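You operate a simulated robot arm through the tools that you are given. There is no shell and no other tool. Be economical: measure what you need, move in short steps, check, and stop when the job is done.

The job below is to be done with a simulated two-armed robot. You get a single attempt, and the scene is never put back.

TASK
Lift the cardboard cage flap open.

It is judged by the outcome, as a careful person would: the job done as asked, and still so three seconds after it is handed in. It fails if anything else is knocked over, pushed out of place, dropped, spilled or broken.

THE ROBOT
Two 7-joint arms with two-finger parallel grippers on one trunk, on a base that drives. Base frame: it is fixed to the floor where the robot stands at the start and does not move with it; the origin is under the middle of the robot, x ahead of it, y to its left, z up. Readings come in mm, degrees, newtons and seconds.
The left shoulder is at the start at [70, 134, 1076], the right one opposite. Places, roughly: cardboard cage flap [600, 0, 700]. Payload 1.57 kg a hand.
The TCP of each hand is the grasp point between the finger pads, 30 mm short of the fingertips. In the tool frame z runs along the fingers and y along their closing line. Largest opening 80 mm; finger width 17, thickness 12; the body of the gripper, 40 by 82 mm, starts 80 mm behind the TCP.
Orientation is that of the tool frame in the base frame, as [roll, pitch, yaw] about the fixed x, y, z axes, in that order (R = Rz(yaw) Ry(pitch) Rx(roll)). With the fingers straight down and closing along the base's y, the tool's x points along the base's -x, its y along +y and its z along -z.

THE INTERFACE
- The arms move only by the tool nudge_tool. It takes "left_moves", "right_moves" or both (then of equal length, played together; a hand with none holds still); each is a list of rows, each an object (a shift or turn left out is 0, a gripper value left out holds the last) with "slide": the shift along the base's x, y, z in mm, a list of three; "delta_rot": the turn, a rotation vector about the base's x, y, z in degrees, a list of three. In form: [{"slide": [x, y, z], "delta_rot": [rx, ry, rz]}, ...]. A call has 1 to 8 rows; each row shifts and turns the commanded pose from where the row before left it. "left_fingers" and "right_fingers" are, for a hand that has rows, the finger opening in mm, from 0 to 80, set as the call begins (left out, the last holds). Each row takes 0.2 s and may step no farther than 50 mm and 8.6 degrees from the row before; otherwise, or with a gripper value out of range, the whole call is refused. A pose out of reach is approached as far as the arm can. The call stops where the force on the tool passes 40 N (or 10 N more than at its start, if that is more) or the arm is blocked; 0.2 s more then pass. Each finger travels about 153 mm/s and halts on what it meets, pressing with about 43 N; the grip force reading is that of the motor and also rises with nothing between the fingers. The clock runs only during rows and for 0.2 s after the last one: add rows that do not move to give the fingers time. The reply holds the time, the measured pose of the TCP, the force on the tool along the base axes, the opening and the grip force, in the units named above and with some noise.
- Cameras (640 x 400 px; columns grow to the right, rows downward): "scene" is now at [122.7, 4.8, 1302.7]; the picture's right is [0.06, -1.00, 0.00], its down [-0.71, -0.04, -0.70] and it looks along [0.70, 0.04, -0.72] (base axes); focal length 274 px, centre (320, 200). "left" rides on the left gripper at [72, 7, -122] in its tool frame; the picture's right is [-0.09, 1.00, 0.00], its down [-0.84, -0.08, -0.54] and it looks along [-0.54, -0.05, 0.84] (tool axes); focal length 238 px, centre (320, 200). "right" rides on the right gripper at [72, -7, -122] in its tool frame; the picture's right is [0.09, 1.00, 0.00], its down [-0.84, 0.08, -0.54] and it looks along [-0.54, 0.05, 0.84] (tool axes); focal length 238 px, centre (320, 200). There is no depth. A picture from a camera that has moved, and an enlarged one, comes with that camera's place and axes in the base frame and with its lens. The place of the scene camera against the robot may be out by one fixed shift of up to 25 mm in any direction.
- camera(camera): a new picture of that camera. It takes no simulated time.
- move_column(by): slides the trunk up (or, below 0, down) by that many mm; the arms and the scene camera ride with it, the base frame stays. It gives what a move gives, with no picture.
- base_move(legs): drives the robot by 1 to 6 legs, each [ahead, left, turn to the left] in mm, mm and degrees, along the robot's own axes; the way and the turn of a leg run together, so that a leg with both is an arc; at most 1500 mm and 180 degrees a leg. The arms and the cameras ride along, it lands a little off, and it stops where it bumps. It gives what a move gives.
- head_to(pan, tilt): turns the head with the scene camera to pan (to the left, within 86 degrees either way) and tilt (down, from -29 to 69), counted from straight ahead of the robot. It gives what a move gives.
- close_up(camera, box): a new picture of the part [left, top, right, bottom] of that camera's present view, enlarged. It takes no simulated time.
- sign_off(): hands the job in; it is judged then, once.

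Go step by step. Nothing tells you exact positions but the pictures and the camera data: compare them with the known pose of the tool, close in by small moves and look again before you grip or let go. The budget is 120 turns and 100 pictures, counting those below and the enlarged ones. Unless the task says otherwise, let go and move clear before handing in, and close with one line.

The tools are called as name(argument=value, ...) on one line, values as JSON. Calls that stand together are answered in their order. nudge_tool: Moves the arms, as the interface text tells. Its arguments: {"type":"object","properties":{"left_moves":{"type":"array","items":{"type":"object","properties":{"slide":{"type":"array","items":{"type":"number"}},"delta_rot":{"type":"array","items":{"type":"number"}}}}},"left_fingers":{"type":"number"},"right_moves":{"type":"array","items":{"type":"object","properties":{"slide":{"type":"array","items":{"type":"number"}},"delta_rot":{"type":"array","items":{"type":"number"}}}}},"right_fingers":{"type":"number"}},"required":[]} The other tools are called the same way: move_column (by) slides the trunk up or down; base_move (legs) drives the base; head_to (pan, tilt) turns the head that bears the scene camera; camera (camera) takes a picture; close_up (camera, box) takes an enlarged picture of a part of a camera's view; sign_off () hands the job in.

At the start:

```text
time: 0.0
left_tcp_pos: [493.7, 218.6, 940.2]
left_orientation: [179.9, -0.1, 179.9]
left_wrist_force: [-0.5, 0.2, 0.9]
left_gripper_width: 80.0
left_grasp_force: 0.1
right_tcp_pos: [443.4, -156.0, 1044.1]
right_orientation: [180.0, 0.0, 180.0]
right_wrist_force: [-0.7, 0.0, -0.5]
right_gripper_width: 80.2
right_grasp_force: 0.1
trunk travel left (down, up): [-650.0, 290.0]
robot x, y, heading: [-1.3, 2.7, -0.0]
head pan, tilt: [3.6, 45.7]
```

scene: 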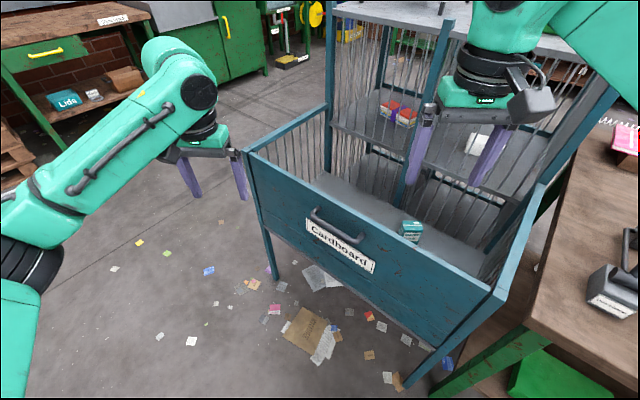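
right: 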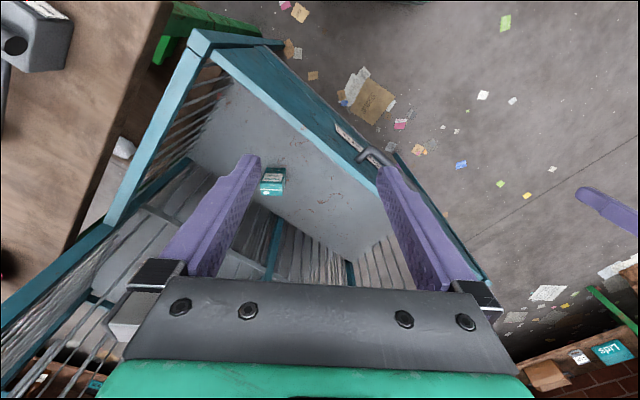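
left: 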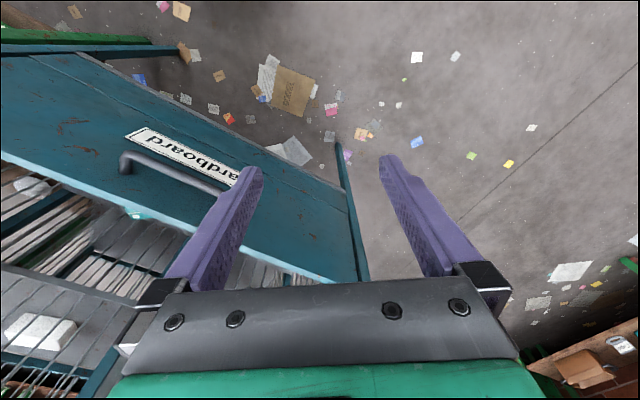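

I see a blue wire cage with a front flap marked "Cardboard" and a bar handle; I need to see how it is hinged. I'll take enlarged views first.

close_up(camera="scene", box=[220, 120, 540, 320])

close_up(camera="left", box=[0, 30, 400, 290])

```text
2.00 times, centred on (380, 220) of scene
camera zoom: at [122.7, 4.8, 1302.7], right [0.06, -1.0, 0.0], down [-0.71, -0.04, -0.7], along [0.7, 0.04, -0.72], focal length 549 px, centre (200, 160)
```

zoom: 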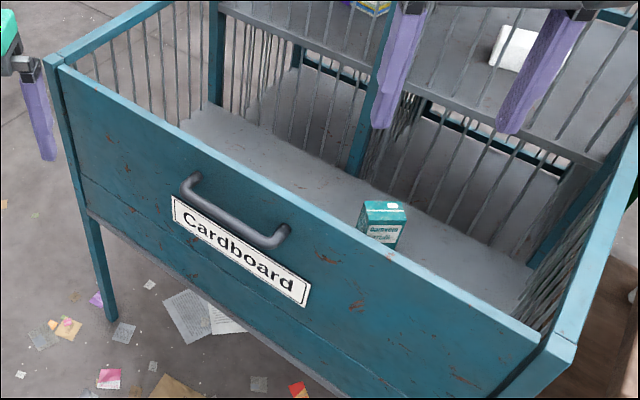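

```text
1.54 times, centred on (200, 160) of left
camera zoom: at [420.9, 225.7, 1062.8], right [0.09, 1.0, 0.0], down [0.84, -0.08, 0.54], along [0.54, -0.05, -0.84], focal length 367 px, centre (505, 262)
```

zoom: 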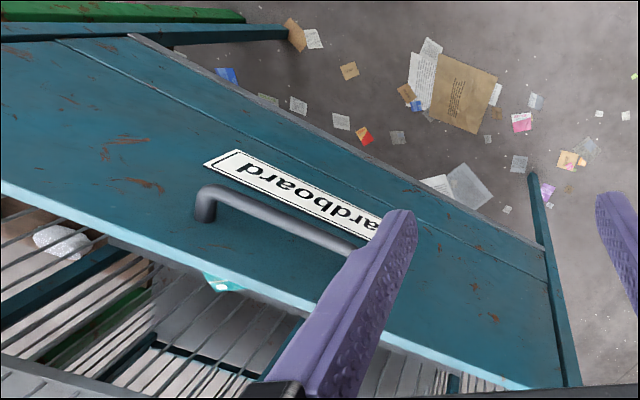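

The flap front faces me and a bit to my left (about 37° yaw), with the handle bar roughly at [567, -12, 735]. I'll drive left and turn to face it squarely.

base_move(legs=[[0, 400, 0], [0, 0, -37]])

head_to(pan=0, tilt=40)

camera(camera="scene")

camera(camera="right")

```text
time: 4.2
left_tcp_pos: [527.4, 296.1, 940.7]
left_orientation: [-180.0, -0.1, 144.8]
left_wrist_force: [-0.3, -0.5, 0.0]
left_gripper_width: 80.0
left_grasp_force: 0.1
right_tcp_pos: [274.0, 17.1, 1042.7]
right_orientation: [180.0, 0.0, 144.9]
right_wrist_force: [-0.1, 0.3, 0.5]
right_gripper_width: 80.1
right_grasp_force: 0.1
trunk travel left (down, up): [-650.0, 290.0]
robot x, y, heading: [-2.7, 399.8, -34.9]
head pan, tilt: [3.6, 45.7]
```

```text
time: 4.9
left_tcp_pos: [528.1, 296.3, 941.5]
left_orientation: [-179.9, 0.0, 145.0]
left_wrist_force: [0.6, -0.2, 0.1]
left_gripper_width: 80.1
left_grasp_force: 0.1
right_tcp_pos: [273.5, 17.6, 1041.9]
right_orientation: [180.0, 0.0, 144.8]
right_wrist_force: [0.8, 1.2, 0.1]
right_gripper_width: 79.8
right_grasp_force: 0.1
trunk travel left (down, up): [-650.0, 290.0]
robot x, y, heading: [-3.9, 394.8, -35.0]
head pan, tilt: [0.0, 40.0]
```

```text
94 pictures are left
camera scene: at [101.3, 322.2, 1311.0], right [-0.57, -0.82, 0.0], down [-0.53, 0.37, -0.77], along [0.63, -0.44, -0.64], focal length 274 px, centre (320, 200)
```

scene: 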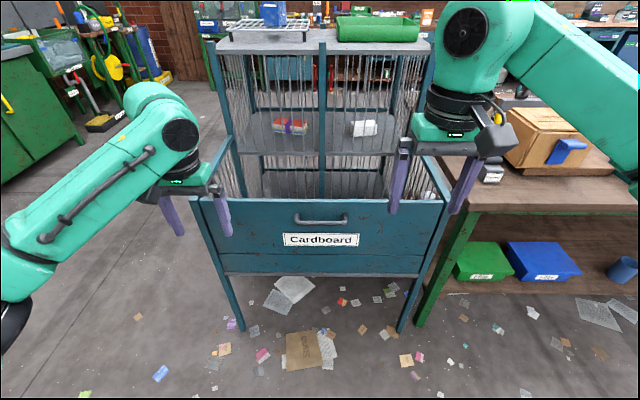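

```text
93 pictures are left
camera right: at [210.3, 53.4, 1165.9], right [0.5, 0.87, 0.0], down [0.73, -0.42, 0.54], along [0.47, -0.27, -0.84], focal length 238 px, centre (320, 200)
```

right: 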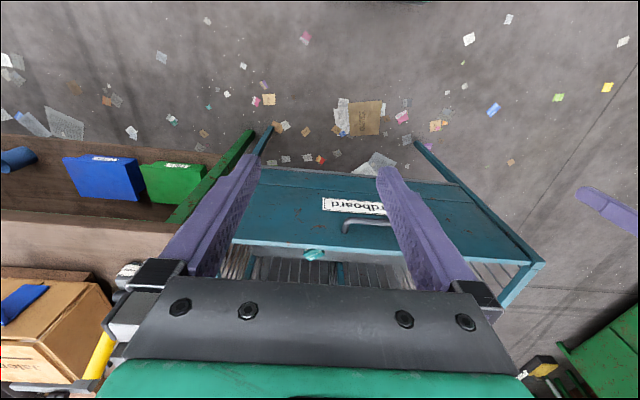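

close_up(camera="scene", box=[180, 160, 460, 335])

camera(camera="left")

```text
2.29 times, centred on (320, 248) of scene
camera zoom: at [101.3, 322.2, 1311.0], right [-0.57, -0.82, 0.0], down [-0.53, 0.37, -0.77], along [0.63, -0.44, -0.64], focal length 627 px, centre (320, 91)
```

zoom: 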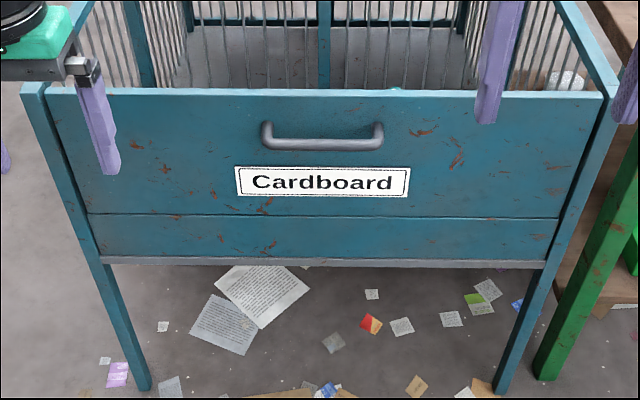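

```text
91 pictures are left
camera left: at [472.5, 343.1, 1062.9], right [0.65, 0.76, 0.0], down [0.64, -0.54, 0.54], along [0.41, -0.35, -0.84], focal length 238 px, centre (320, 200)
```

left: 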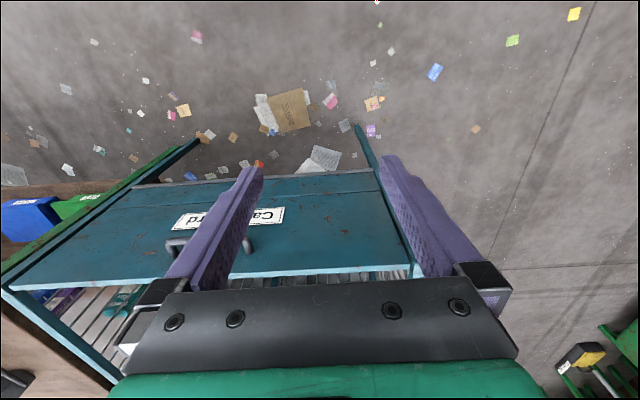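

The cage is now square to me: handle bar centre about [564, 0, 748], running along robot-left. I'll turn the left hand to point forward with the fingers closing vertically, staying clear of the cage.

nudge_tool(left_moves=[{"slide": [4, -3, 0], "delta_rot": [1.212, -6.892, -4.948]}, {"slide": [4, -3, 0], "delta_rot": [1.212, -6.892, -4.948]}, {"slide": [4, -3, 0], "delta_rot": [1.212, -6.892, -4.948]}, {"slide": [4, -3, 0], "delta_rot": [1.212, -6.892, -4.948]}, {"slide": [4, -3, 0], "delta_rot": [1.212, -6.892, -4.948]}, {"slide": [4, -3, 0], "delta_rot": [1.212, -6.892, -4.948]}, {"slide": [4, -3, 0], "delta_rot": [1.212, -6.892, -4.948]}])

nudge_tool(left_moves=[{"slide": [4, -3, 0], "delta_rot": [1.212, -6.892, -4.948]}, {"slide": [4, -3, 0], "delta_rot": [1.212, -6.892, -4.948]}, {"slide": [4, -3, 0], "delta_rot": [1.212, -6.892, -4.948]}, {"slide": [4, -3, 0], "delta_rot": [1.212, -6.892, -4.948]}, {"slide": [4, -3, 0], "delta_rot": [1.212, -6.892, -4.948]}, {"slide": [4, -3, 0], "delta_rot": [1.212, -6.892, -4.948]}, {"slide": [4, -3, 0], "delta_rot": [1.212, -6.892, -4.948]}])

camera(camera="scene")

camera(camera="left")

```text
time: 6.5
left_tcp_pos: [556.8, 273.8, 940.6]
left_orientation: [134.9, 19.4, 99.8]
left_wrist_force: [-0.1, 0.9, -0.2]
left_gripper_width: 80.1
left_grasp_force: 0.1
right_tcp_pos: [273.7, 18.1, 1043.4]
right_orientation: [-180.0, 0.1, 144.9]
right_wrist_force: [0.1, -0.3, 0.3]
right_gripper_width: 80.0
right_grasp_force: 0.0
trunk travel left (down, up): [-650.0, 290.0]
robot x, y, heading: [-1.1, 399.8, -34.9]
head pan, tilt: [0.0, 40.0]
```

```text
time: 8.1
left_tcp_pos: [584.2, 254.1, 939.4]
left_orientation: [90.1, -0.1, 54.9]
left_wrist_force: [-0.6, -0.6, -0.1]
left_gripper_width: 80.1
left_grasp_force: 0.0
right_tcp_pos: [274.5, 18.4, 1042.5]
right_orientation: [-180.0, 0.0, 144.8]
right_wrist_force: [-1.0, -0.1, 0.3]
right_gripper_width: 79.8
right_grasp_force: 0.0
trunk travel left (down, up): [-650.0, 290.0]
robot x, y, heading: [-2.4, 403.3, -34.9]
head pan, tilt: [0.0, 40.0]
```

```text
90 pictures are left
camera scene: at [101.7, 322.6, 1311.0], right [-0.57, -0.82, 0.0], down [-0.53, 0.37, -0.77], along [0.63, -0.44, -0.64], focal length 274 px, centre (320, 200)
```

scene: 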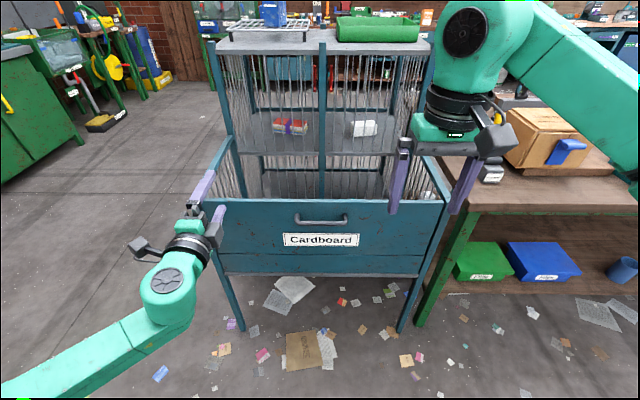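

```text
89 pictures are left
camera left: at [525.1, 383.8, 947.4], right [-0.05, -0.08, 1.0], down [-0.92, -0.37, -0.08], along [0.38, -0.92, -0.05], focal length 238 px, centre (320, 200)
```

left: 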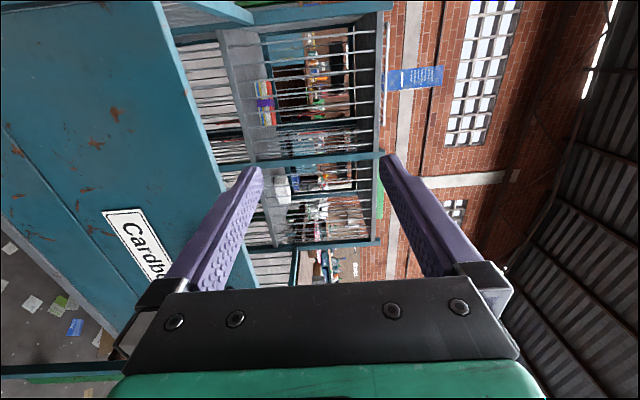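

The hand points forward well. I'll bring it in front of the handle, still about 120 mm away.

nudge_tool(left_moves=[{"slide": [-15.6, -22.2, -24]}, {"slide": [-15.6, -22.2, -24]}, {"slide": [-15.6, -22.2, -24]}, {"slide": [-15.6, -22.2, -24]}, {"slide": [-15.6, -22.2, -24]}, {"slide": [-15.6, -22.2, -24]}, {"slide": [-15.6, -22.2, -24]}, {"slide": [-15.6, -22.2, -24]}])

camera(camera="scene")

camera(camera="left")

```text
time: 9.9
left_tcp_pos: [457.0, 77.1, 747.4]
left_orientation: [90.1, -0.1, 55.0]
left_wrist_force: [0.3, 0.9, -0.5]
left_gripper_width: 80.1
left_grasp_force: 0.1
right_tcp_pos: [272.8, 16.7, 1041.6]
right_orientation: [180.0, -0.1, 144.8]
right_wrist_force: [0.0, 0.1, 0.1]
right_gripper_width: 80.1
right_grasp_force: 0.0
trunk travel left (down, up): [-650.0, 290.0]
robot x, y, heading: [0.9, 399.7, -35.0]
head pan, tilt: [0.0, 40.0]
```

```text
88 pictures are left
camera scene: at [101.1, 321.1, 1311.0], right [-0.57, -0.82, 0.0], down [-0.53, 0.37, -0.77], along [0.63, -0.44, -0.64], focal length 274 px, centre (320, 200)
```

scene: 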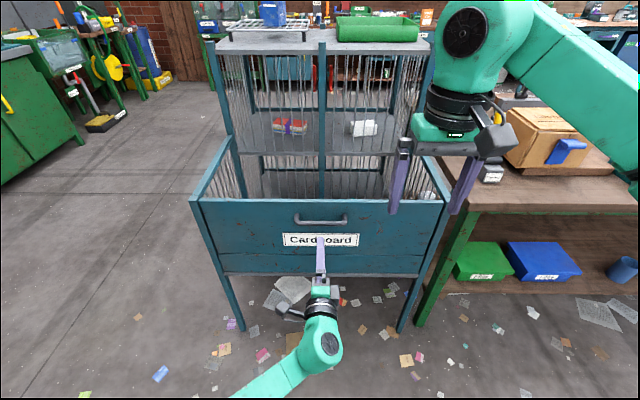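

```text
87 pictures are left
camera left: at [398.1, 206.1, 754.6], right [-0.05, -0.08, 1.0], down [-0.92, -0.37, -0.08], along [0.38, -0.92, -0.05], focal length 238 px, centre (320, 200)
```

left: 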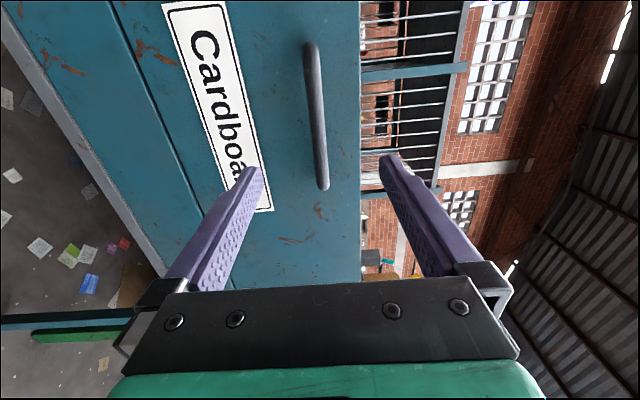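

Bar centre is confirmed near [564, 0, 748], level with my fingers and about 130 mm ahead. I'll advance 90 mm and look.

nudge_tool(left_moves=[{"slide": [24.6, -17.2, 0]}, {"slide": [24.6, -17.2, 0]}, {"slide": [24.6, -17.2, 0]}])

camera(camera="left")

close_up(camera="scene", box=[240, 170, 400, 270])

```text
time: 10.7
left_tcp_pos: [533.2, 24.2, 749.8]
left_orientation: [89.9, 0.0, 55.1]
left_wrist_force: [-0.1, -0.3, 0.0]
left_gripper_width: 80.0
left_grasp_force: 0.0
right_tcp_pos: [273.7, 16.7, 1041.7]
right_orientation: [-180.0, 0.1, 144.9]
right_wrist_force: [-0.4, 0.0, 0.2]
right_gripper_width: 79.8
right_grasp_force: 0.0
trunk travel left (down, up): [-650.0, 290.0]
robot x, y, heading: [0.4, 399.6, -35.0]
head pan, tilt: [0.0, 40.0]
```

```text
86 pictures are left
camera left: at [474.6, 154.5, 756.7], right [-0.05, -0.08, 1.0], down [-0.92, -0.37, -0.08], along [0.38, -0.92, -0.05], focal length 238 px, centre (320, 200)
```

left: 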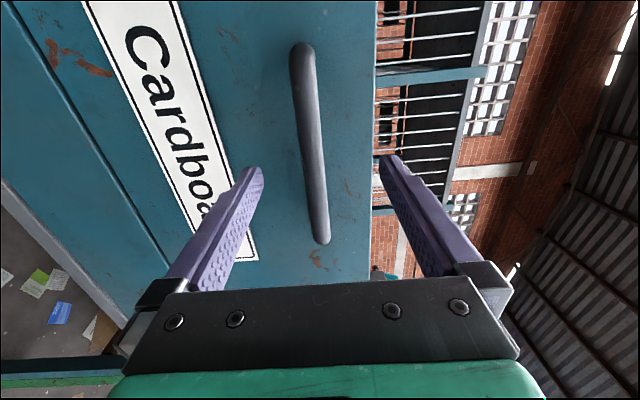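

```text
4.00 times, centred on (320, 220) of scene
camera zoom: at [101.4, 320.9, 1310.9], right [-0.57, -0.82, 0.0], down [-0.53, 0.37, -0.77], along [0.63, -0.44, -0.64], focal length 1097 px, centre (320, 120)
```

zoom: 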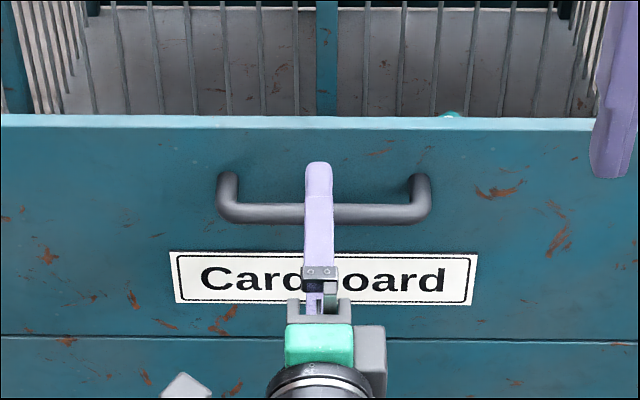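

The bar is ~39 mm ahead of the grasp point. I'll advance 27 mm and close the fingers on it.

nudge_tool(left_moves=[{"slide": [11, -7.7, -1]}, {"slide": [11, -7.7, -1]}])

nudge_tool(left_fingers=0, left_moves=[{}, {}, {}])

camera(camera="left")

```text
time: 11.3
left_tcp_pos: [538.3, 22.2, 749.3]
left_orientation: [90.1, 0.0, 54.8]
left_wrist_force: [0.1, 0.2, 0.2]
left_gripper_width: 80.1
left_grasp_force: 0.0
left hand out of reach, approached as far as the arm can: row 1, 2
right_tcp_pos: [273.6, 18.4, 1041.9]
right_orientation: [-180.0, 0.0, 144.9]
right_wrist_force: [-0.4, 0.7, 0.3]
right_gripper_width: 79.9
right_grasp_force: 0.0
trunk travel left (down, up): [-650.0, 290.0]
robot x, y, heading: [-3.2, 399.7, -35.3]
head pan, tilt: [0.0, 40.0]
```

```text
time: 12.1
left_tcp_pos: [537.6, 22.6, 744.6]
left_orientation: [90.6, -0.1, 54.9]
left_wrist_force: [-7.8, 3.3, -16.8]
left_gripper_width: 15.3
left_grasp_force: 31.5
right_tcp_pos: [273.9, 15.9, 1042.4]
right_orientation: [179.9, -0.2, 144.9]
right_wrist_force: [0.5, 0.1, -0.2]
right_gripper_width: 80.1
right_grasp_force: 0.0
trunk travel left (down, up): [-650.0, 290.0]
robot x, y, heading: [-3.1, 402.2, -35.2]
head pan, tilt: [0.0, 40.0]
```

```text
84 pictures are left
camera left: at [479.6, 151.5, 753.4], right [-0.05, -0.08, 1.0], down [-0.93, -0.37, -0.07], along [0.38, -0.92, -0.06], focal length 238 px, centre (320, 200)
```

left: 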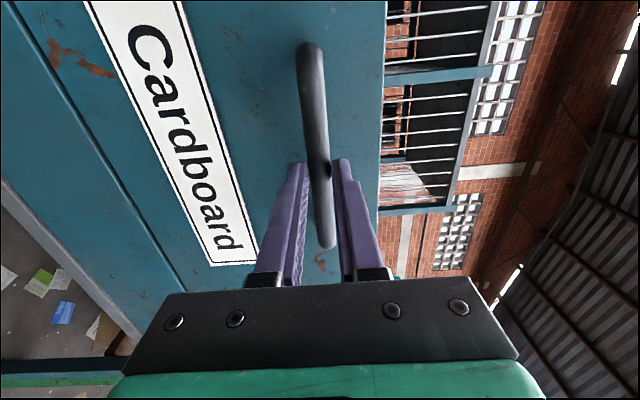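

The arm ran out of reach, so only the fingertips hold. I'll let go, back off, drive the base closer and retry.

nudge_tool(left_fingers=80, left_moves=[{"slide": [0, 0, 3]}, {}, {}])

nudge_tool(left_moves=[{"slide": [-24.6, 17.2, 0]}, {"slide": [-24.6, 17.2, 0]}, {"slide": [-24.6, 17.2, 0]}, {"slide": [-24.6, 17.2, 0]}])

base_move(legs=[[90, 0, 0]])

camera(camera="left")

```text
time: 12.9
left_tcp_pos: [538.1, 21.5, 752.1]
left_orientation: [90.0, 0.0, 55.1]
left_wrist_force: [-0.1, 0.3, 0.7]
left_gripper_width: 80.1
left_grasp_force: 0.1
right_tcp_pos: [272.8, 17.4, 1041.7]
right_orientation: [180.0, 0.0, 144.9]
right_wrist_force: [0.8, -0.3, 0.0]
right_gripper_width: 80.1
right_grasp_force: 0.1
trunk travel left (down, up): [-650.0, 290.0]
robot x, y, heading: [-0.8, 404.2, -35.0]
head pan, tilt: [0.0, 40.0]
```

```text
time: 13.9
left_tcp_pos: [438.6, 93.3, 752.8]
left_orientation: [89.9, -0.2, 55.0]
left_wrist_force: [-0.7, -0.1, 0.7]
left_gripper_width: 79.8
left_grasp_force: 0.1
right_tcp_pos: [274.2, 18.2, 1044.0]
right_orientation: [179.9, -0.1, 144.8]
right_wrist_force: [-0.1, 0.6, -0.5]
right_gripper_width: 79.9
right_grasp_force: 0.1
trunk travel left (down, up): [-650.0, 290.0]
robot x, y, heading: [-2.4, 400.9, -35.2]
head pan, tilt: [0.0, 40.0]
```

```text
time: 15.0
left_tcp_pos: [512.5, 40.2, 751.2]
left_orientation: [90.0, 0.0, 54.9]
left_wrist_force: [-0.1, 0.7, 0.0]
left_gripper_width: 79.9
left_grasp_force: 0.2
right_tcp_pos: [347.6, -35.4, 1042.1]
right_orientation: [-180.0, -0.1, 144.9]
right_wrist_force: [-0.4, 0.0, -1.3]
right_gripper_width: 79.7
right_grasp_force: 0.1
trunk travel left (down, up): [-650.0, 290.0]
robot x, y, heading: [73.3, 348.4, -35.0]
head pan, tilt: [0.0, 40.0]
```

```text
83 pictures are left
camera left: at [454.1, 169.1, 758.1], right [-0.05, -0.08, 1.0], down [-0.92, -0.37, -0.08], along [0.38, -0.92, -0.05], focal length 238 px, centre (320, 200)
```

left: 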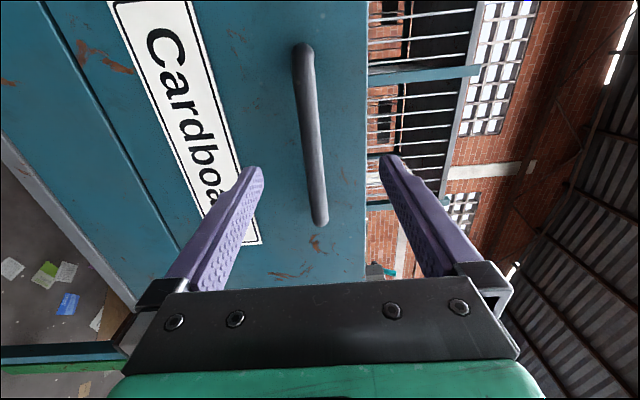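

Now advance 55 mm in small steps (and 6 mm down), then grip.

nudge_tool(left_moves=[{"slide": [12, -8.4, -3]}, {"slide": [12, -8.4, -3]}, {"slide": [12, -8.4, 0]}, {"slide": [9, -6.3, 0]}])

camera(camera="left")

close_up(camera="scene", box=[220, 170, 420, 295])

```text
time: 16.0
left_tcp_pos: [557.9, 9.0, 746.6]
left_orientation: [90.0, 0.0, 54.9]
left_wrist_force: [0.7, 0.7, 1.2]
left_gripper_width: 80.2
left_grasp_force: 0.0
right_tcp_pos: [347.7, -34.8, 1042.7]
right_orientation: [180.0, 0.0, 144.7]
right_wrist_force: [-0.2, -0.6, -0.3]
right_gripper_width: 79.9
right_grasp_force: 0.0
trunk travel left (down, up): [-650.0, 290.0]
robot x, y, heading: [74.5, 348.8, -35.1]
head pan, tilt: [0.0, 40.0]
```

```text
82 pictures are left
camera left: at [499.6, 137.0, 753.4], right [-0.05, -0.08, 1.0], down [-0.92, -0.37, -0.08], along [0.38, -0.92, -0.05], focal length 238 px, centre (320, 200)
```

left: 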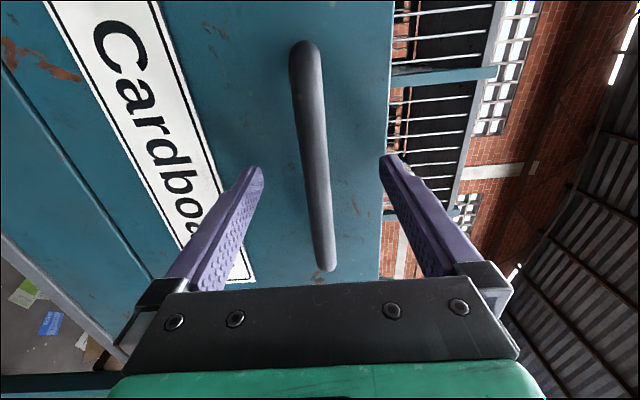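

```text
3.20 times, centred on (320, 232) of scene
camera zoom: at [176.0, 269.2, 1311.0], right [-0.58, -0.82, 0.0], down [-0.53, 0.37, -0.77], along [0.63, -0.44, -0.64], focal length 878 px, centre (320, 96)
```

zoom: 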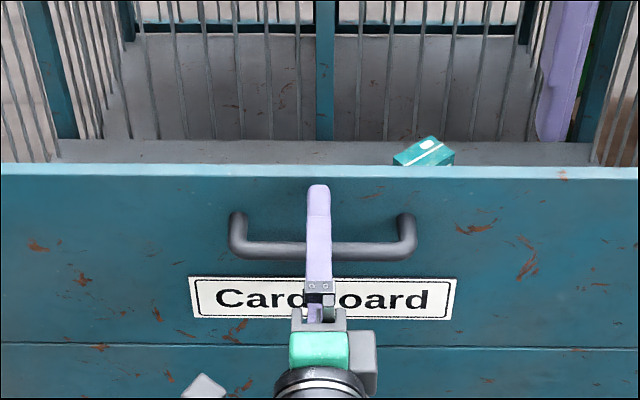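

The bar sits between the fingers near the grasp point. Close the grip.

nudge_tool(left_fingers=0, left_moves=[{}, {}, {}])

camera(camera="left")

```text
time: 16.8
left_tcp_pos: [558.3, 7.6, 745.0]
left_orientation: [90.2, 0.0, 54.9]
left_wrist_force: [-3.3, 1.1, -7.4]
left_gripper_width: 15.5
left_grasp_force: 31.2
right_tcp_pos: [347.7, -35.7, 1042.5]
right_orientation: [180.0, 0.0, 144.8]
right_wrist_force: [-1.0, -0.6, -0.2]
right_gripper_width: 79.7
right_grasp_force: 0.1
trunk travel left (down, up): [-650.0, 290.0]
robot x, y, heading: [73.9, 347.0, -35.0]
head pan, tilt: [0.0, 40.0]
```

```text
80 pictures are left
camera left: at [499.6, 137.3, 752.4], right [-0.05, -0.08, 1.0], down [-0.93, -0.37, -0.08], along [0.38, -0.92, -0.05], focal length 238 px, centre (320, 200)
```

left: 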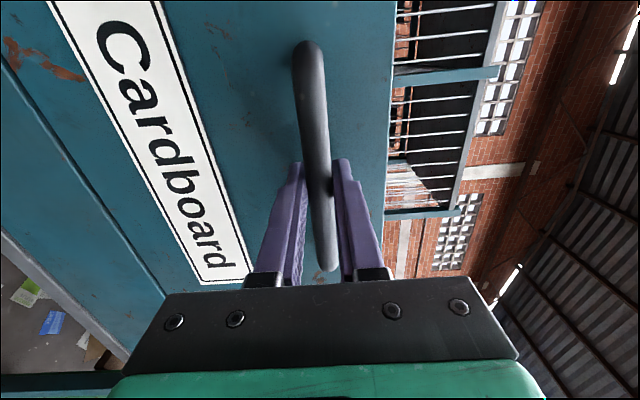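

Gripped (15.5 mm bar). Now a gentle 12 mm outward pull to find how the flap yields.

nudge_tool(left_moves=[{"slide": [-3.3, 2.3, 0]}, {"slide": [-3.3, 2.3, 0]}, {"slide": [-3.3, 2.3, 0]}])

camera(camera="left")

close_up(camera="scene", box=[160, 150, 480, 350])

```text
time: 17.6
left_tcp_pos: [549.3, 13.4, 743.6]
left_orientation: [90.4, 0.0, 54.9]
left_wrist_force: [3.8, -6.9, -12.6]
left_gripper_width: 15.8
left_grasp_force: 31.5
right_tcp_pos: [350.3, -37.4, 1040.7]
right_orientation: [180.0, -0.2, 144.8]
right_wrist_force: [0.0, 0.9, -0.9]
right_gripper_width: 79.9
right_grasp_force: 0.0
trunk travel left (down, up): [-650.0, 290.0]
robot x, y, heading: [75.0, 348.1, -35.0]
head pan, tilt: [0.0, 40.0]
```

```text
79 pictures are left
camera left: at [491.0, 143.3, 750.7], right [-0.05, -0.08, 1.0], down [-0.92, -0.37, -0.07], along [0.38, -0.92, -0.06], focal length 238 px, centre (320, 200)
```

left: 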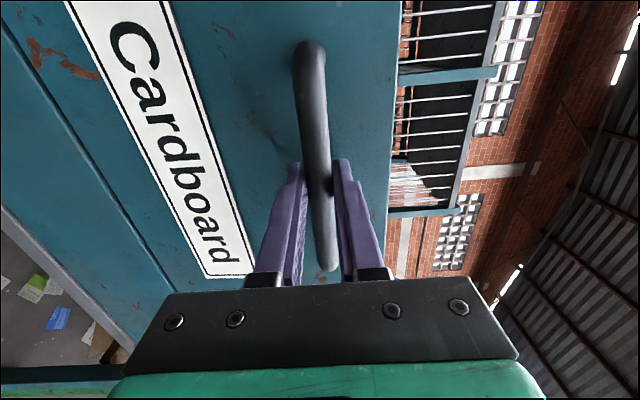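

```text
2.00 times, centred on (320, 250) of scene
camera zoom: at [179.1, 266.5, 1310.4], right [-0.58, -0.82, 0.0], down [-0.53, 0.37, -0.76], along [0.62, -0.44, -0.65], focal length 549 px, centre (320, 100)
```

zoom: 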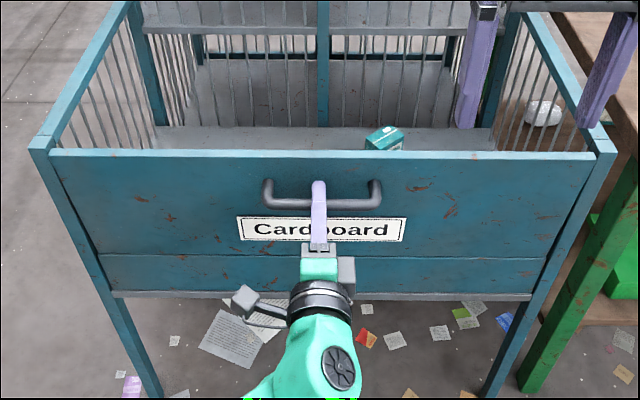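

The bar came out 11 mm with the hand. I'll pull a bit further to see which edge is hinged.

nudge_tool(left_moves=[{"slide": [-4.1, 2.9, 0]}, {"slide": [-4.1, 2.9, 0]}, {"slide": [-4.1, 2.9, 0]}, {"slide": [-4.1, 2.9, 0]}])

camera(camera="left")

close_up(camera="scene", box=[160, 150, 480, 350])

```text
time: 18.6
left_tcp_pos: [535.8, 24.3, 737.4]
left_orientation: [90.9, -0.2, 54.9]
left_wrist_force: [7.7, -8.8, -34.2]
left_gripper_width: 15.7
left_grasp_force: 31.1
right_tcp_pos: [353.5, -39.3, 1039.1]
right_orientation: [179.9, -0.4, 144.8]
right_wrist_force: [-0.3, 0.2, -0.4]
right_gripper_width: 79.9
right_grasp_force: 0.1
trunk travel left (down, up): [-650.0, 290.0]
robot x, y, heading: [70.6, 346.7, -35.1]
head pan, tilt: [0.0, 40.0]
```

```text
77 pictures are left
camera left: at [477.0, 153.6, 746.8], right [-0.04, -0.09, 1.0], down [-0.93, -0.37, -0.07], along [0.38, -0.92, -0.07], focal length 238 px, centre (320, 200)
```

left: 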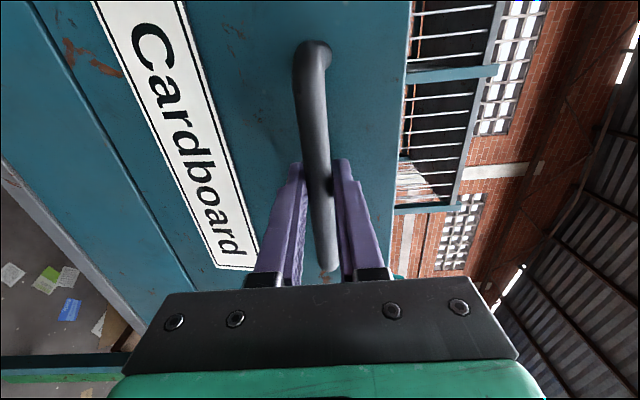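

```text
2.00 times, centred on (320, 250) of scene
camera zoom: at [183.2, 263.8, 1309.6], right [-0.58, -0.82, 0.0], down [-0.53, 0.37, -0.76], along [0.62, -0.44, -0.65], focal length 549 px, centre (320, 100)
```

zoom: 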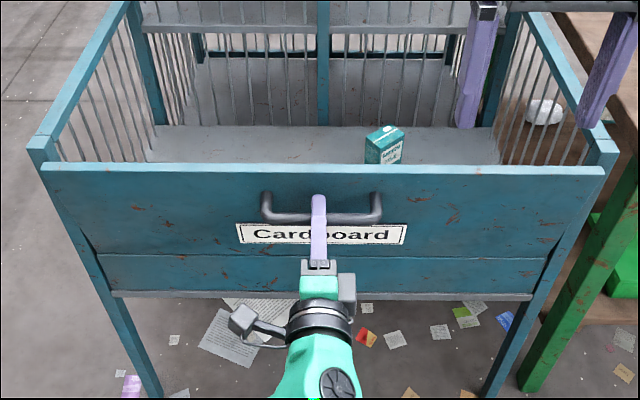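

The top edge tips out toward me, so it hinges at the bottom seam (about z 540, handle radius ~205 mm). I'll follow that arc, first relieving the vertical load.

nudge_tool(left_moves=[{"slide": [0, 0, -8]}, {"slide": [-11.1, 7.7, -5.1]}, {"slide": [-10.7, 7.5, -5.9]}, {"slide": [-10.3, 7.2, -6.9]}])

camera(camera="left")

camera(camera="scene")

```text
time: 19.6
left_tcp_pos: [502.7, 47.7, 717.3]
left_orientation: [90.2, 0.0, 55.0]
left_wrist_force: [8.9, -1.3, -13.4]
left_gripper_width: 15.8
left_grasp_force: 31.3
right_tcp_pos: [349.8, -36.9, 1041.8]
right_orientation: [-180.0, -0.1, 144.9]
right_wrist_force: [0.1, -1.1, 0.4]
right_gripper_width: 79.9
right_grasp_force: 0.1
trunk travel left (down, up): [-650.0, 290.0]
robot x, y, heading: [74.3, 346.4, -35.1]
head pan, tilt: [0.0, 40.0]
```

```text
75 pictures are left
camera left: at [443.5, 177.3, 725.1], right [-0.05, -0.08, 1.0], down [-0.92, -0.37, -0.08], along [0.38, -0.92, -0.05], focal length 238 px, centre (320, 200)
```

left: 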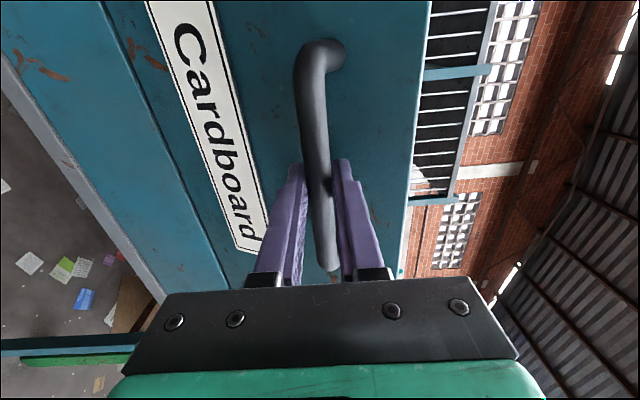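

```text
74 pictures are left
camera scene: at [179.7, 268.2, 1310.6], right [-0.58, -0.82, 0.0], down [-0.53, 0.37, -0.76], along [0.62, -0.44, -0.65], focal length 274 px, centre (320, 200)
```

scene: 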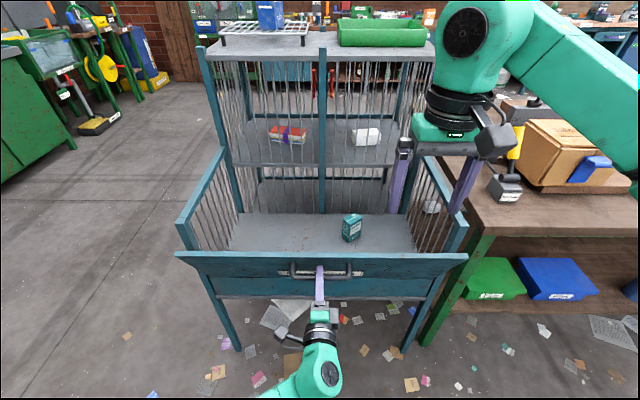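

It follows the arc smoothly. Continue to about 40°.

nudge_tool(left_moves=[{"slide": [-10, 7, -10.8]}, {"slide": [-9.5, 6.7, -8.6]}, {"slide": [-8.9, 6.3, -9.4]}, {"slide": [-8.4, 5.9, -10.1]}, {"slide": [-7.8, 5.5, -10.8]}])

camera(camera="left")

camera(camera="scene")

```text
time: 20.8
left_tcp_pos: [457.4, 79.6, 667.1]
left_orientation: [90.3, 0.1, 55.2]
left_wrist_force: [17.5, -0.4, -13.4]
left_gripper_width: 15.8
left_grasp_force: 30.9
right_tcp_pos: [351.3, -35.9, 1041.0]
right_orientation: [180.0, -0.1, 144.9]
right_wrist_force: [-0.5, -0.2, -0.1]
right_gripper_width: 79.8
right_grasp_force: 0.0
trunk travel left (down, up): [-650.0, 290.0]
robot x, y, heading: [72.0, 348.6, -35.2]
head pan, tilt: [0.0, 40.0]
```

```text
73 pictures are left
camera left: at [398.9, 208.8, 674.6], right [-0.05, -0.08, 1.0], down [-0.92, -0.38, -0.07], along [0.38, -0.92, -0.05], focal length 238 px, centre (320, 200)
```

left: 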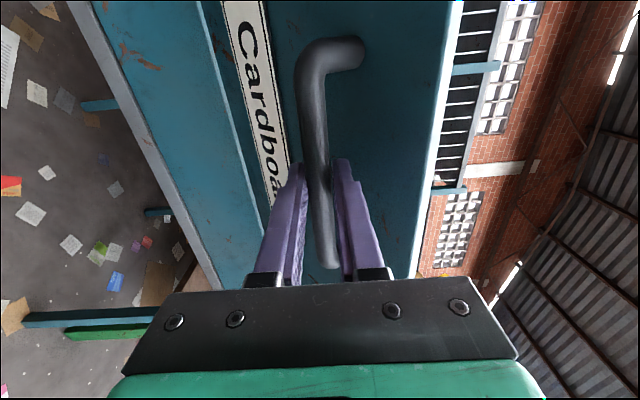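

```text
72 pictures are left
camera scene: at [180.8, 268.3, 1310.4], right [-0.58, -0.82, 0.0], down [-0.53, 0.37, -0.76], along [0.62, -0.44, -0.65], focal length 274 px, centre (320, 200)
```

scene: 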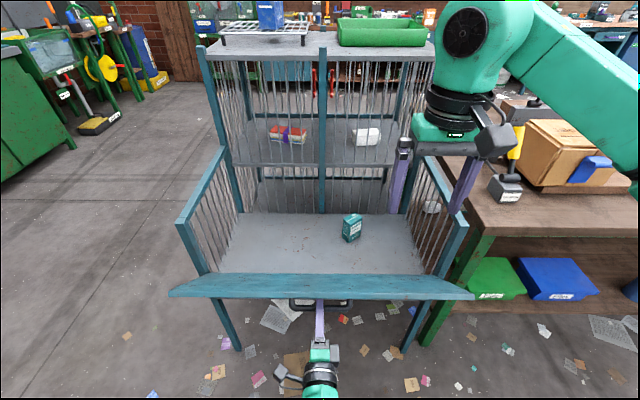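

Past 40° and tracking well. Continue to about 60°.

nudge_tool(left_moves=[{"slide": [-4.7, 3.3, -14]}, {"slide": [-6.4, 4.5, -12]}, {"slide": [-5.9, 4.1, -12.5]}, {"slide": [-5, 3.5, -13.1]}, {"slide": [-4.3, 3, -13.4]}])

camera(camera="left")

camera(camera="scene")

```text
time: 22.0
left_tcp_pos: [432.1, 97.5, 602.5]
left_orientation: [90.4, 0.0, 54.9]
left_wrist_force: [29.5, -13.1, -11.0]
left_gripper_width: 16.1
left_grasp_force: 31.2
right_tcp_pos: [351.7, -39.1, 1040.9]
right_orientation: [-180.0, -0.3, 144.7]
right_wrist_force: [0.3, 0.0, 0.3]
right_gripper_width: 80.1
right_grasp_force: 0.0
trunk travel left (down, up): [-650.0, 290.0]
robot x, y, heading: [75.0, 344.9, -35.1]
head pan, tilt: [0.0, 40.0]
```

```text
71 pictures are left
camera left: at [373.5, 226.5, 611.0], right [-0.05, -0.08, 1.0], down [-0.92, -0.37, -0.07], along [0.38, -0.92, -0.06], focal length 238 px, centre (320, 200)
```

left: 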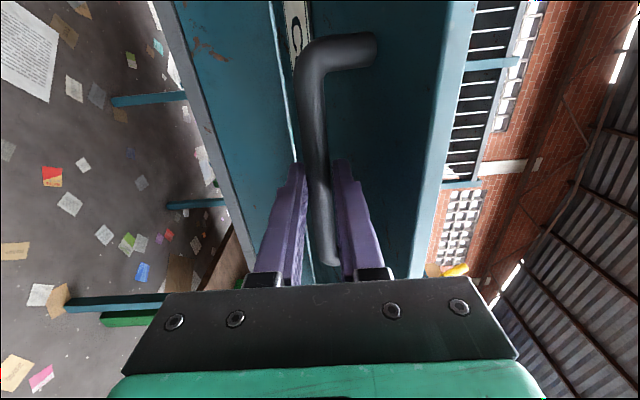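

```text
70 pictures are left
camera scene: at [182.3, 265.7, 1310.1], right [-0.58, -0.82, 0.0], down [-0.53, 0.37, -0.76], along [0.62, -0.44, -0.65], focal length 274 px, centre (320, 200)
```

scene: 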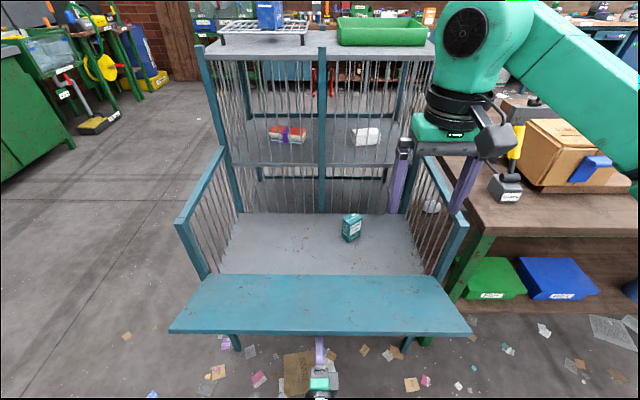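

About 60° open; the pull along the arm is building, so I'll shorten the radius slightly and continue down.

nudge_tool(left_moves=[{"slide": [3.3, -2.3, -13]}, {"slide": [0, 0, -14]}, {"slide": [0, 0, -14]}, {"slide": [0.8, -0.6, -14.3]}])

camera(camera="left")

camera(camera="scene")

```text
time: 22.3
left_tcp_pos: [434.4, 124.3, 582.6]
left_orientation: [91.0, -3.8, 53.1]
left_wrist_force: [5.9, -10.1, -6.1]
left_gripper_width: 16.4
left_grasp_force: 32.2
left hand out of reach, approached as far as the arm can: row 1
right_tcp_pos: [347.2, -37.1, 1041.4]
right_orientation: [180.0, 0.0, 144.7]
right_wrist_force: [-0.2, 0.8, 1.1]
right_gripper_width: 80.1
right_grasp_force: 0.0
trunk travel left (down, up): [-650.0, 290.0]
robot x, y, heading: [72.8, 342.8, -35.5]
head pan, tilt: [0.0, 40.0]
stopped in row 1 (left hand): the force on the tool passed its limit (the readings are from after the stop); the commanded pose is now the measured one
```

```text
69 pictures are left
camera left: at [380.8, 254.9, 595.8], right [-0.08, -0.14, 0.99], down [-0.93, -0.34, -0.12], along [0.35, -0.93, -0.1], focal length 238 px, centre (320, 200)
```

left: 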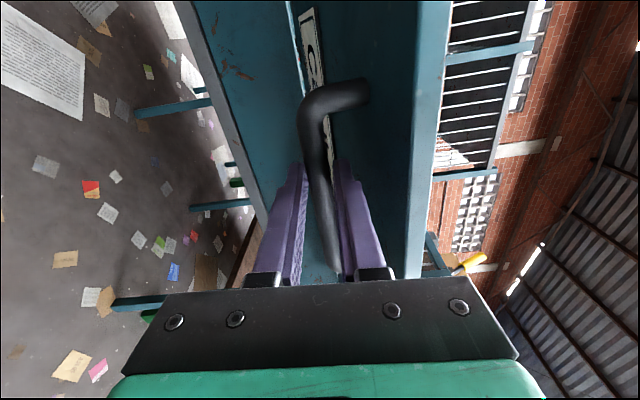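

```text
68 pictures are left
camera scene: at [176.8, 267.6, 1310.9], right [-0.58, -0.82, 0.0], down [-0.53, 0.37, -0.77], along [0.62, -0.44, -0.64], focal length 274 px, centre (320, 200)
```

scene: 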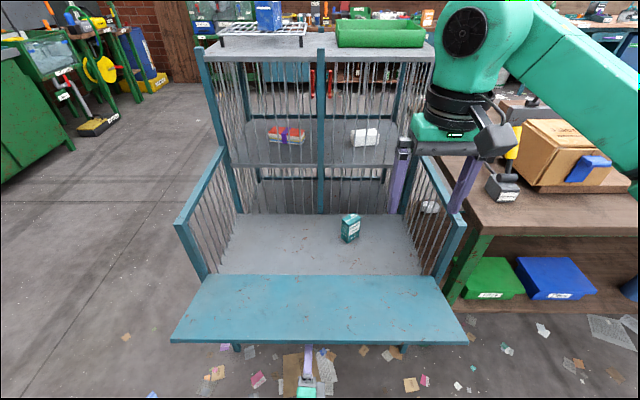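

The arm hit its lower reach at ~66°; the remaining motion is nearly straight down, so I'll lower the trunk in small steps with the grip kept.

move_column(by=-25)

camera(camera="left")

```text
time: 23.0
left_tcp_pos: [434.3, 124.6, 555.3]
left_orientation: [91.1, -4.1, 52.9]
left_wrist_force: [4.7, -3.7, -5.7]
left_gripper_width: 16.8
left_grasp_force: 32.0
right_tcp_pos: [348.0, -37.5, 1015.6]
right_orientation: [-180.0, -0.1, 144.7]
right_wrist_force: [-0.3, 1.0, -0.4]
right_gripper_width: 79.6
right_grasp_force: 0.0
trunk travel left (down, up): [-625.0, 315.0]
robot x, y, heading: [74.3, 346.8, -35.1]
head pan, tilt: [0.0, 40.0]
```

```text
67 pictures are left
camera left: at [380.1, 255.6, 570.2], right [-0.08, -0.14, 0.99], down [-0.93, -0.34, -0.12], along [0.35, -0.93, -0.1], focal length 238 px, centre (320, 200)
```

left: 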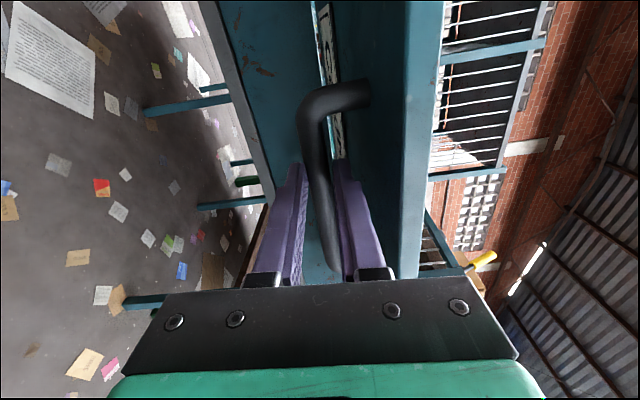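

Works with low forces. Another 25 mm down.

move_column(by=-25)

camera(camera="left")

camera(camera="scene")

```text
time: 23.7
left_tcp_pos: [437.3, 123.8, 530.2]
left_orientation: [91.1, -3.9, 53.0]
left_wrist_force: [21.7, -14.9, -0.5]
left_gripper_width: 16.8
left_grasp_force: 31.8
right_tcp_pos: [349.3, -36.6, 991.1]
right_orientation: [-180.0, -0.2, 144.7]
right_wrist_force: [0.0, -0.1, 0.0]
right_gripper_width: 79.8
right_grasp_force: 0.0
trunk travel left (down, up): [-600.0, 340.0]
robot x, y, heading: [74.8, 347.7, -35.3]
head pan, tilt: [0.0, 40.0]
```

```text
66 pictures are left
camera left: at [381.1, 254.7, 545.2], right [-0.08, -0.14, 0.99], down [-0.93, -0.34, -0.12], along [0.35, -0.93, -0.1], focal length 238 px, centre (320, 200)
```

left: 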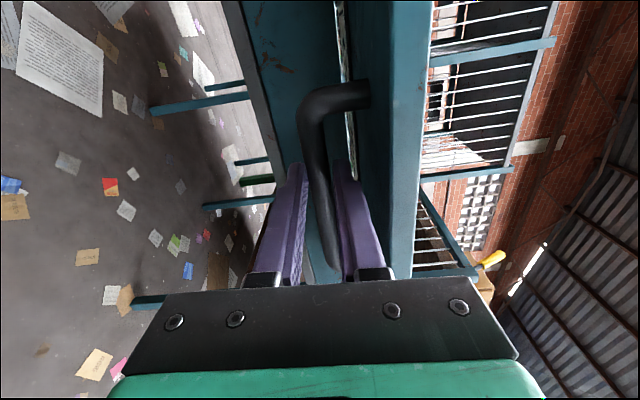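

```text
65 pictures are left
camera scene: at [178.8, 266.7, 1260.6], right [-0.58, -0.82, 0.0], down [-0.53, 0.37, -0.76], along [0.62, -0.44, -0.65], focal length 274 px, centre (320, 200)
```

scene: 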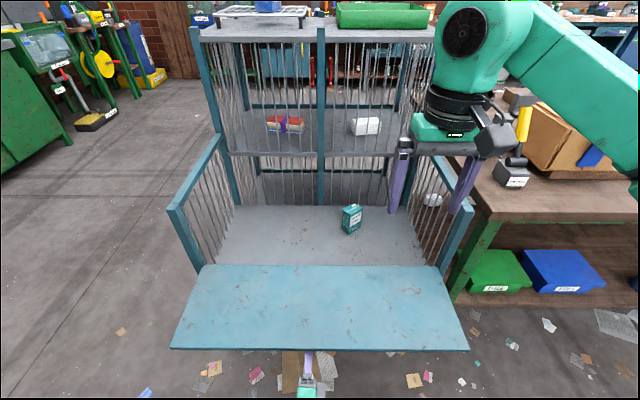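

Flap is about 80° open, nearly horizontal. I'll ease the hand forward a bit to unload the pull, then go a little further down.

nudge_tool(left_moves=[{"slide": [3.3, -2.3, 0]}])

move_column(by=-15)

camera(camera="left")

```text
time: 24.1
left_tcp_pos: [438.3, 136.0, 523.0]
left_orientation: [91.9, -5.9, 52.3]
left_wrist_force: [-12.6, -30.4, -2.8]
left_gripper_width: 17.1
left_grasp_force: 32.2
right_tcp_pos: [343.8, -41.1, 991.6]
right_orientation: [179.8, -0.1, 144.7]
right_wrist_force: [-0.4, 0.0, 0.2]
right_gripper_width: 80.1
right_grasp_force: 0.1
trunk travel left (down, up): [-600.0, 340.0]
robot x, y, heading: [73.8, 348.9, -35.2]
head pan, tilt: [0.0, 40.0]
```

```text
time: 24.7
left_tcp_pos: [442.1, 142.6, 506.7]
left_orientation: [91.9, -5.9, 53.1]
left_wrist_force: [-35.8, 6.3, -15.7]
left_gripper_width: 11.6
left_grasp_force: 29.4
right_tcp_pos: [343.7, -34.5, 978.3]
right_orientation: [179.9, 0.2, 144.8]
right_wrist_force: [-0.8, 0.9, -0.2]
right_gripper_width: 80.1
right_grasp_force: 0.1
trunk travel left (down, up): [-585.0, 355.0]
robot x, y, heading: [77.1, 346.1, -35.1]
head pan, tilt: [0.0, 40.0]
```

```text
64 pictures are left
camera left: at [386.4, 272.2, 525.3], right [-0.09, -0.18, 0.98], down [-0.93, -0.34, -0.15], along [0.35, -0.93, -0.13], focal length 238 px, centre (320, 200)
```

left: 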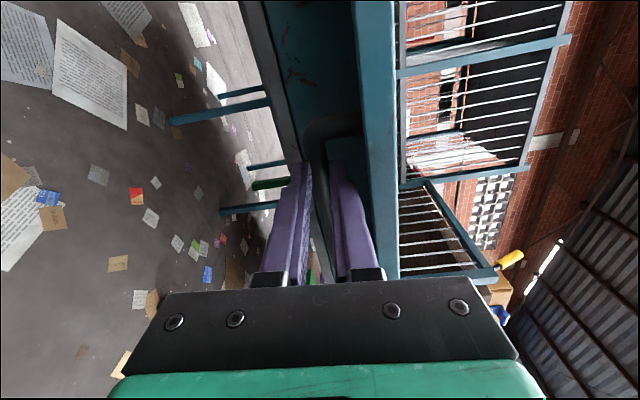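

The fingers have slid toward the bar's end and the flap is near horizontal. I'll open slightly, and see whether the flap stays.

nudge_tool(left_fingers=34, left_moves=[{}, {}, {}])

camera(camera="left")

camera(camera="scene")

```text
time: 25.5
left_tcp_pos: [445.8, 140.3, 508.8]
left_orientation: [91.7, -5.7, 53.4]
left_wrist_force: [0.1, 2.5, -3.9]
left_gripper_width: 30.1
left_grasp_force: 0.1
right_tcp_pos: [346.9, -35.4, 978.7]
right_orientation: [-179.9, 0.0, 144.8]
right_wrist_force: [0.9, 1.1, 0.5]
right_gripper_width: 80.1
right_grasp_force: 0.0
trunk travel left (down, up): [-585.0, 355.0]
robot x, y, heading: [70.4, 347.6, -35.4]
head pan, tilt: [0.0, 40.0]
```

```text
63 pictures are left
camera left: at [390.2, 270.1, 525.9], right [-0.09, -0.17, 0.98], down [-0.93, -0.34, -0.14], along [0.36, -0.93, -0.13], focal length 238 px, centre (320, 200)
```

left: 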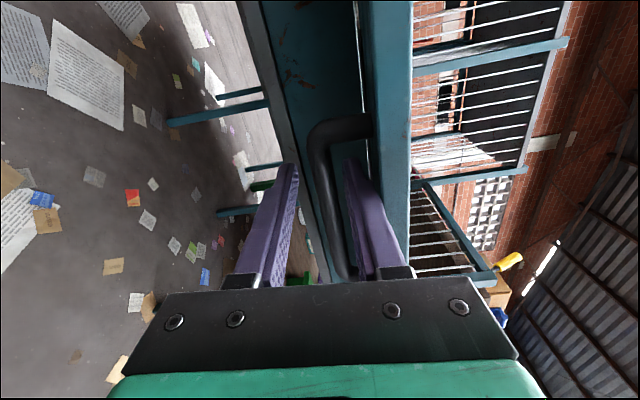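

```text
62 pictures are left
camera scene: at [176.3, 268.6, 1246.0], right [-0.58, -0.82, 0.0], down [-0.53, 0.37, -0.77], along [0.62, -0.44, -0.64], focal length 274 px, centre (320, 200)
```

scene: 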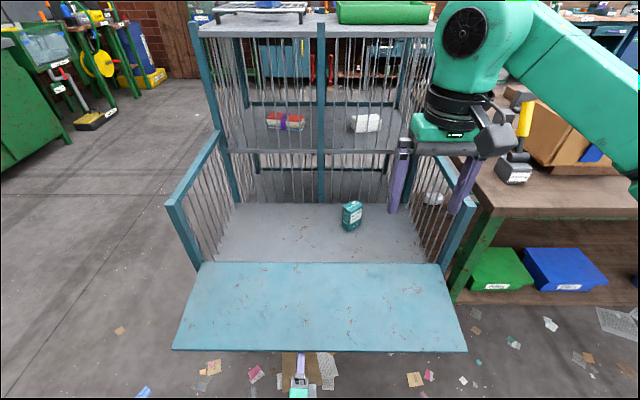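

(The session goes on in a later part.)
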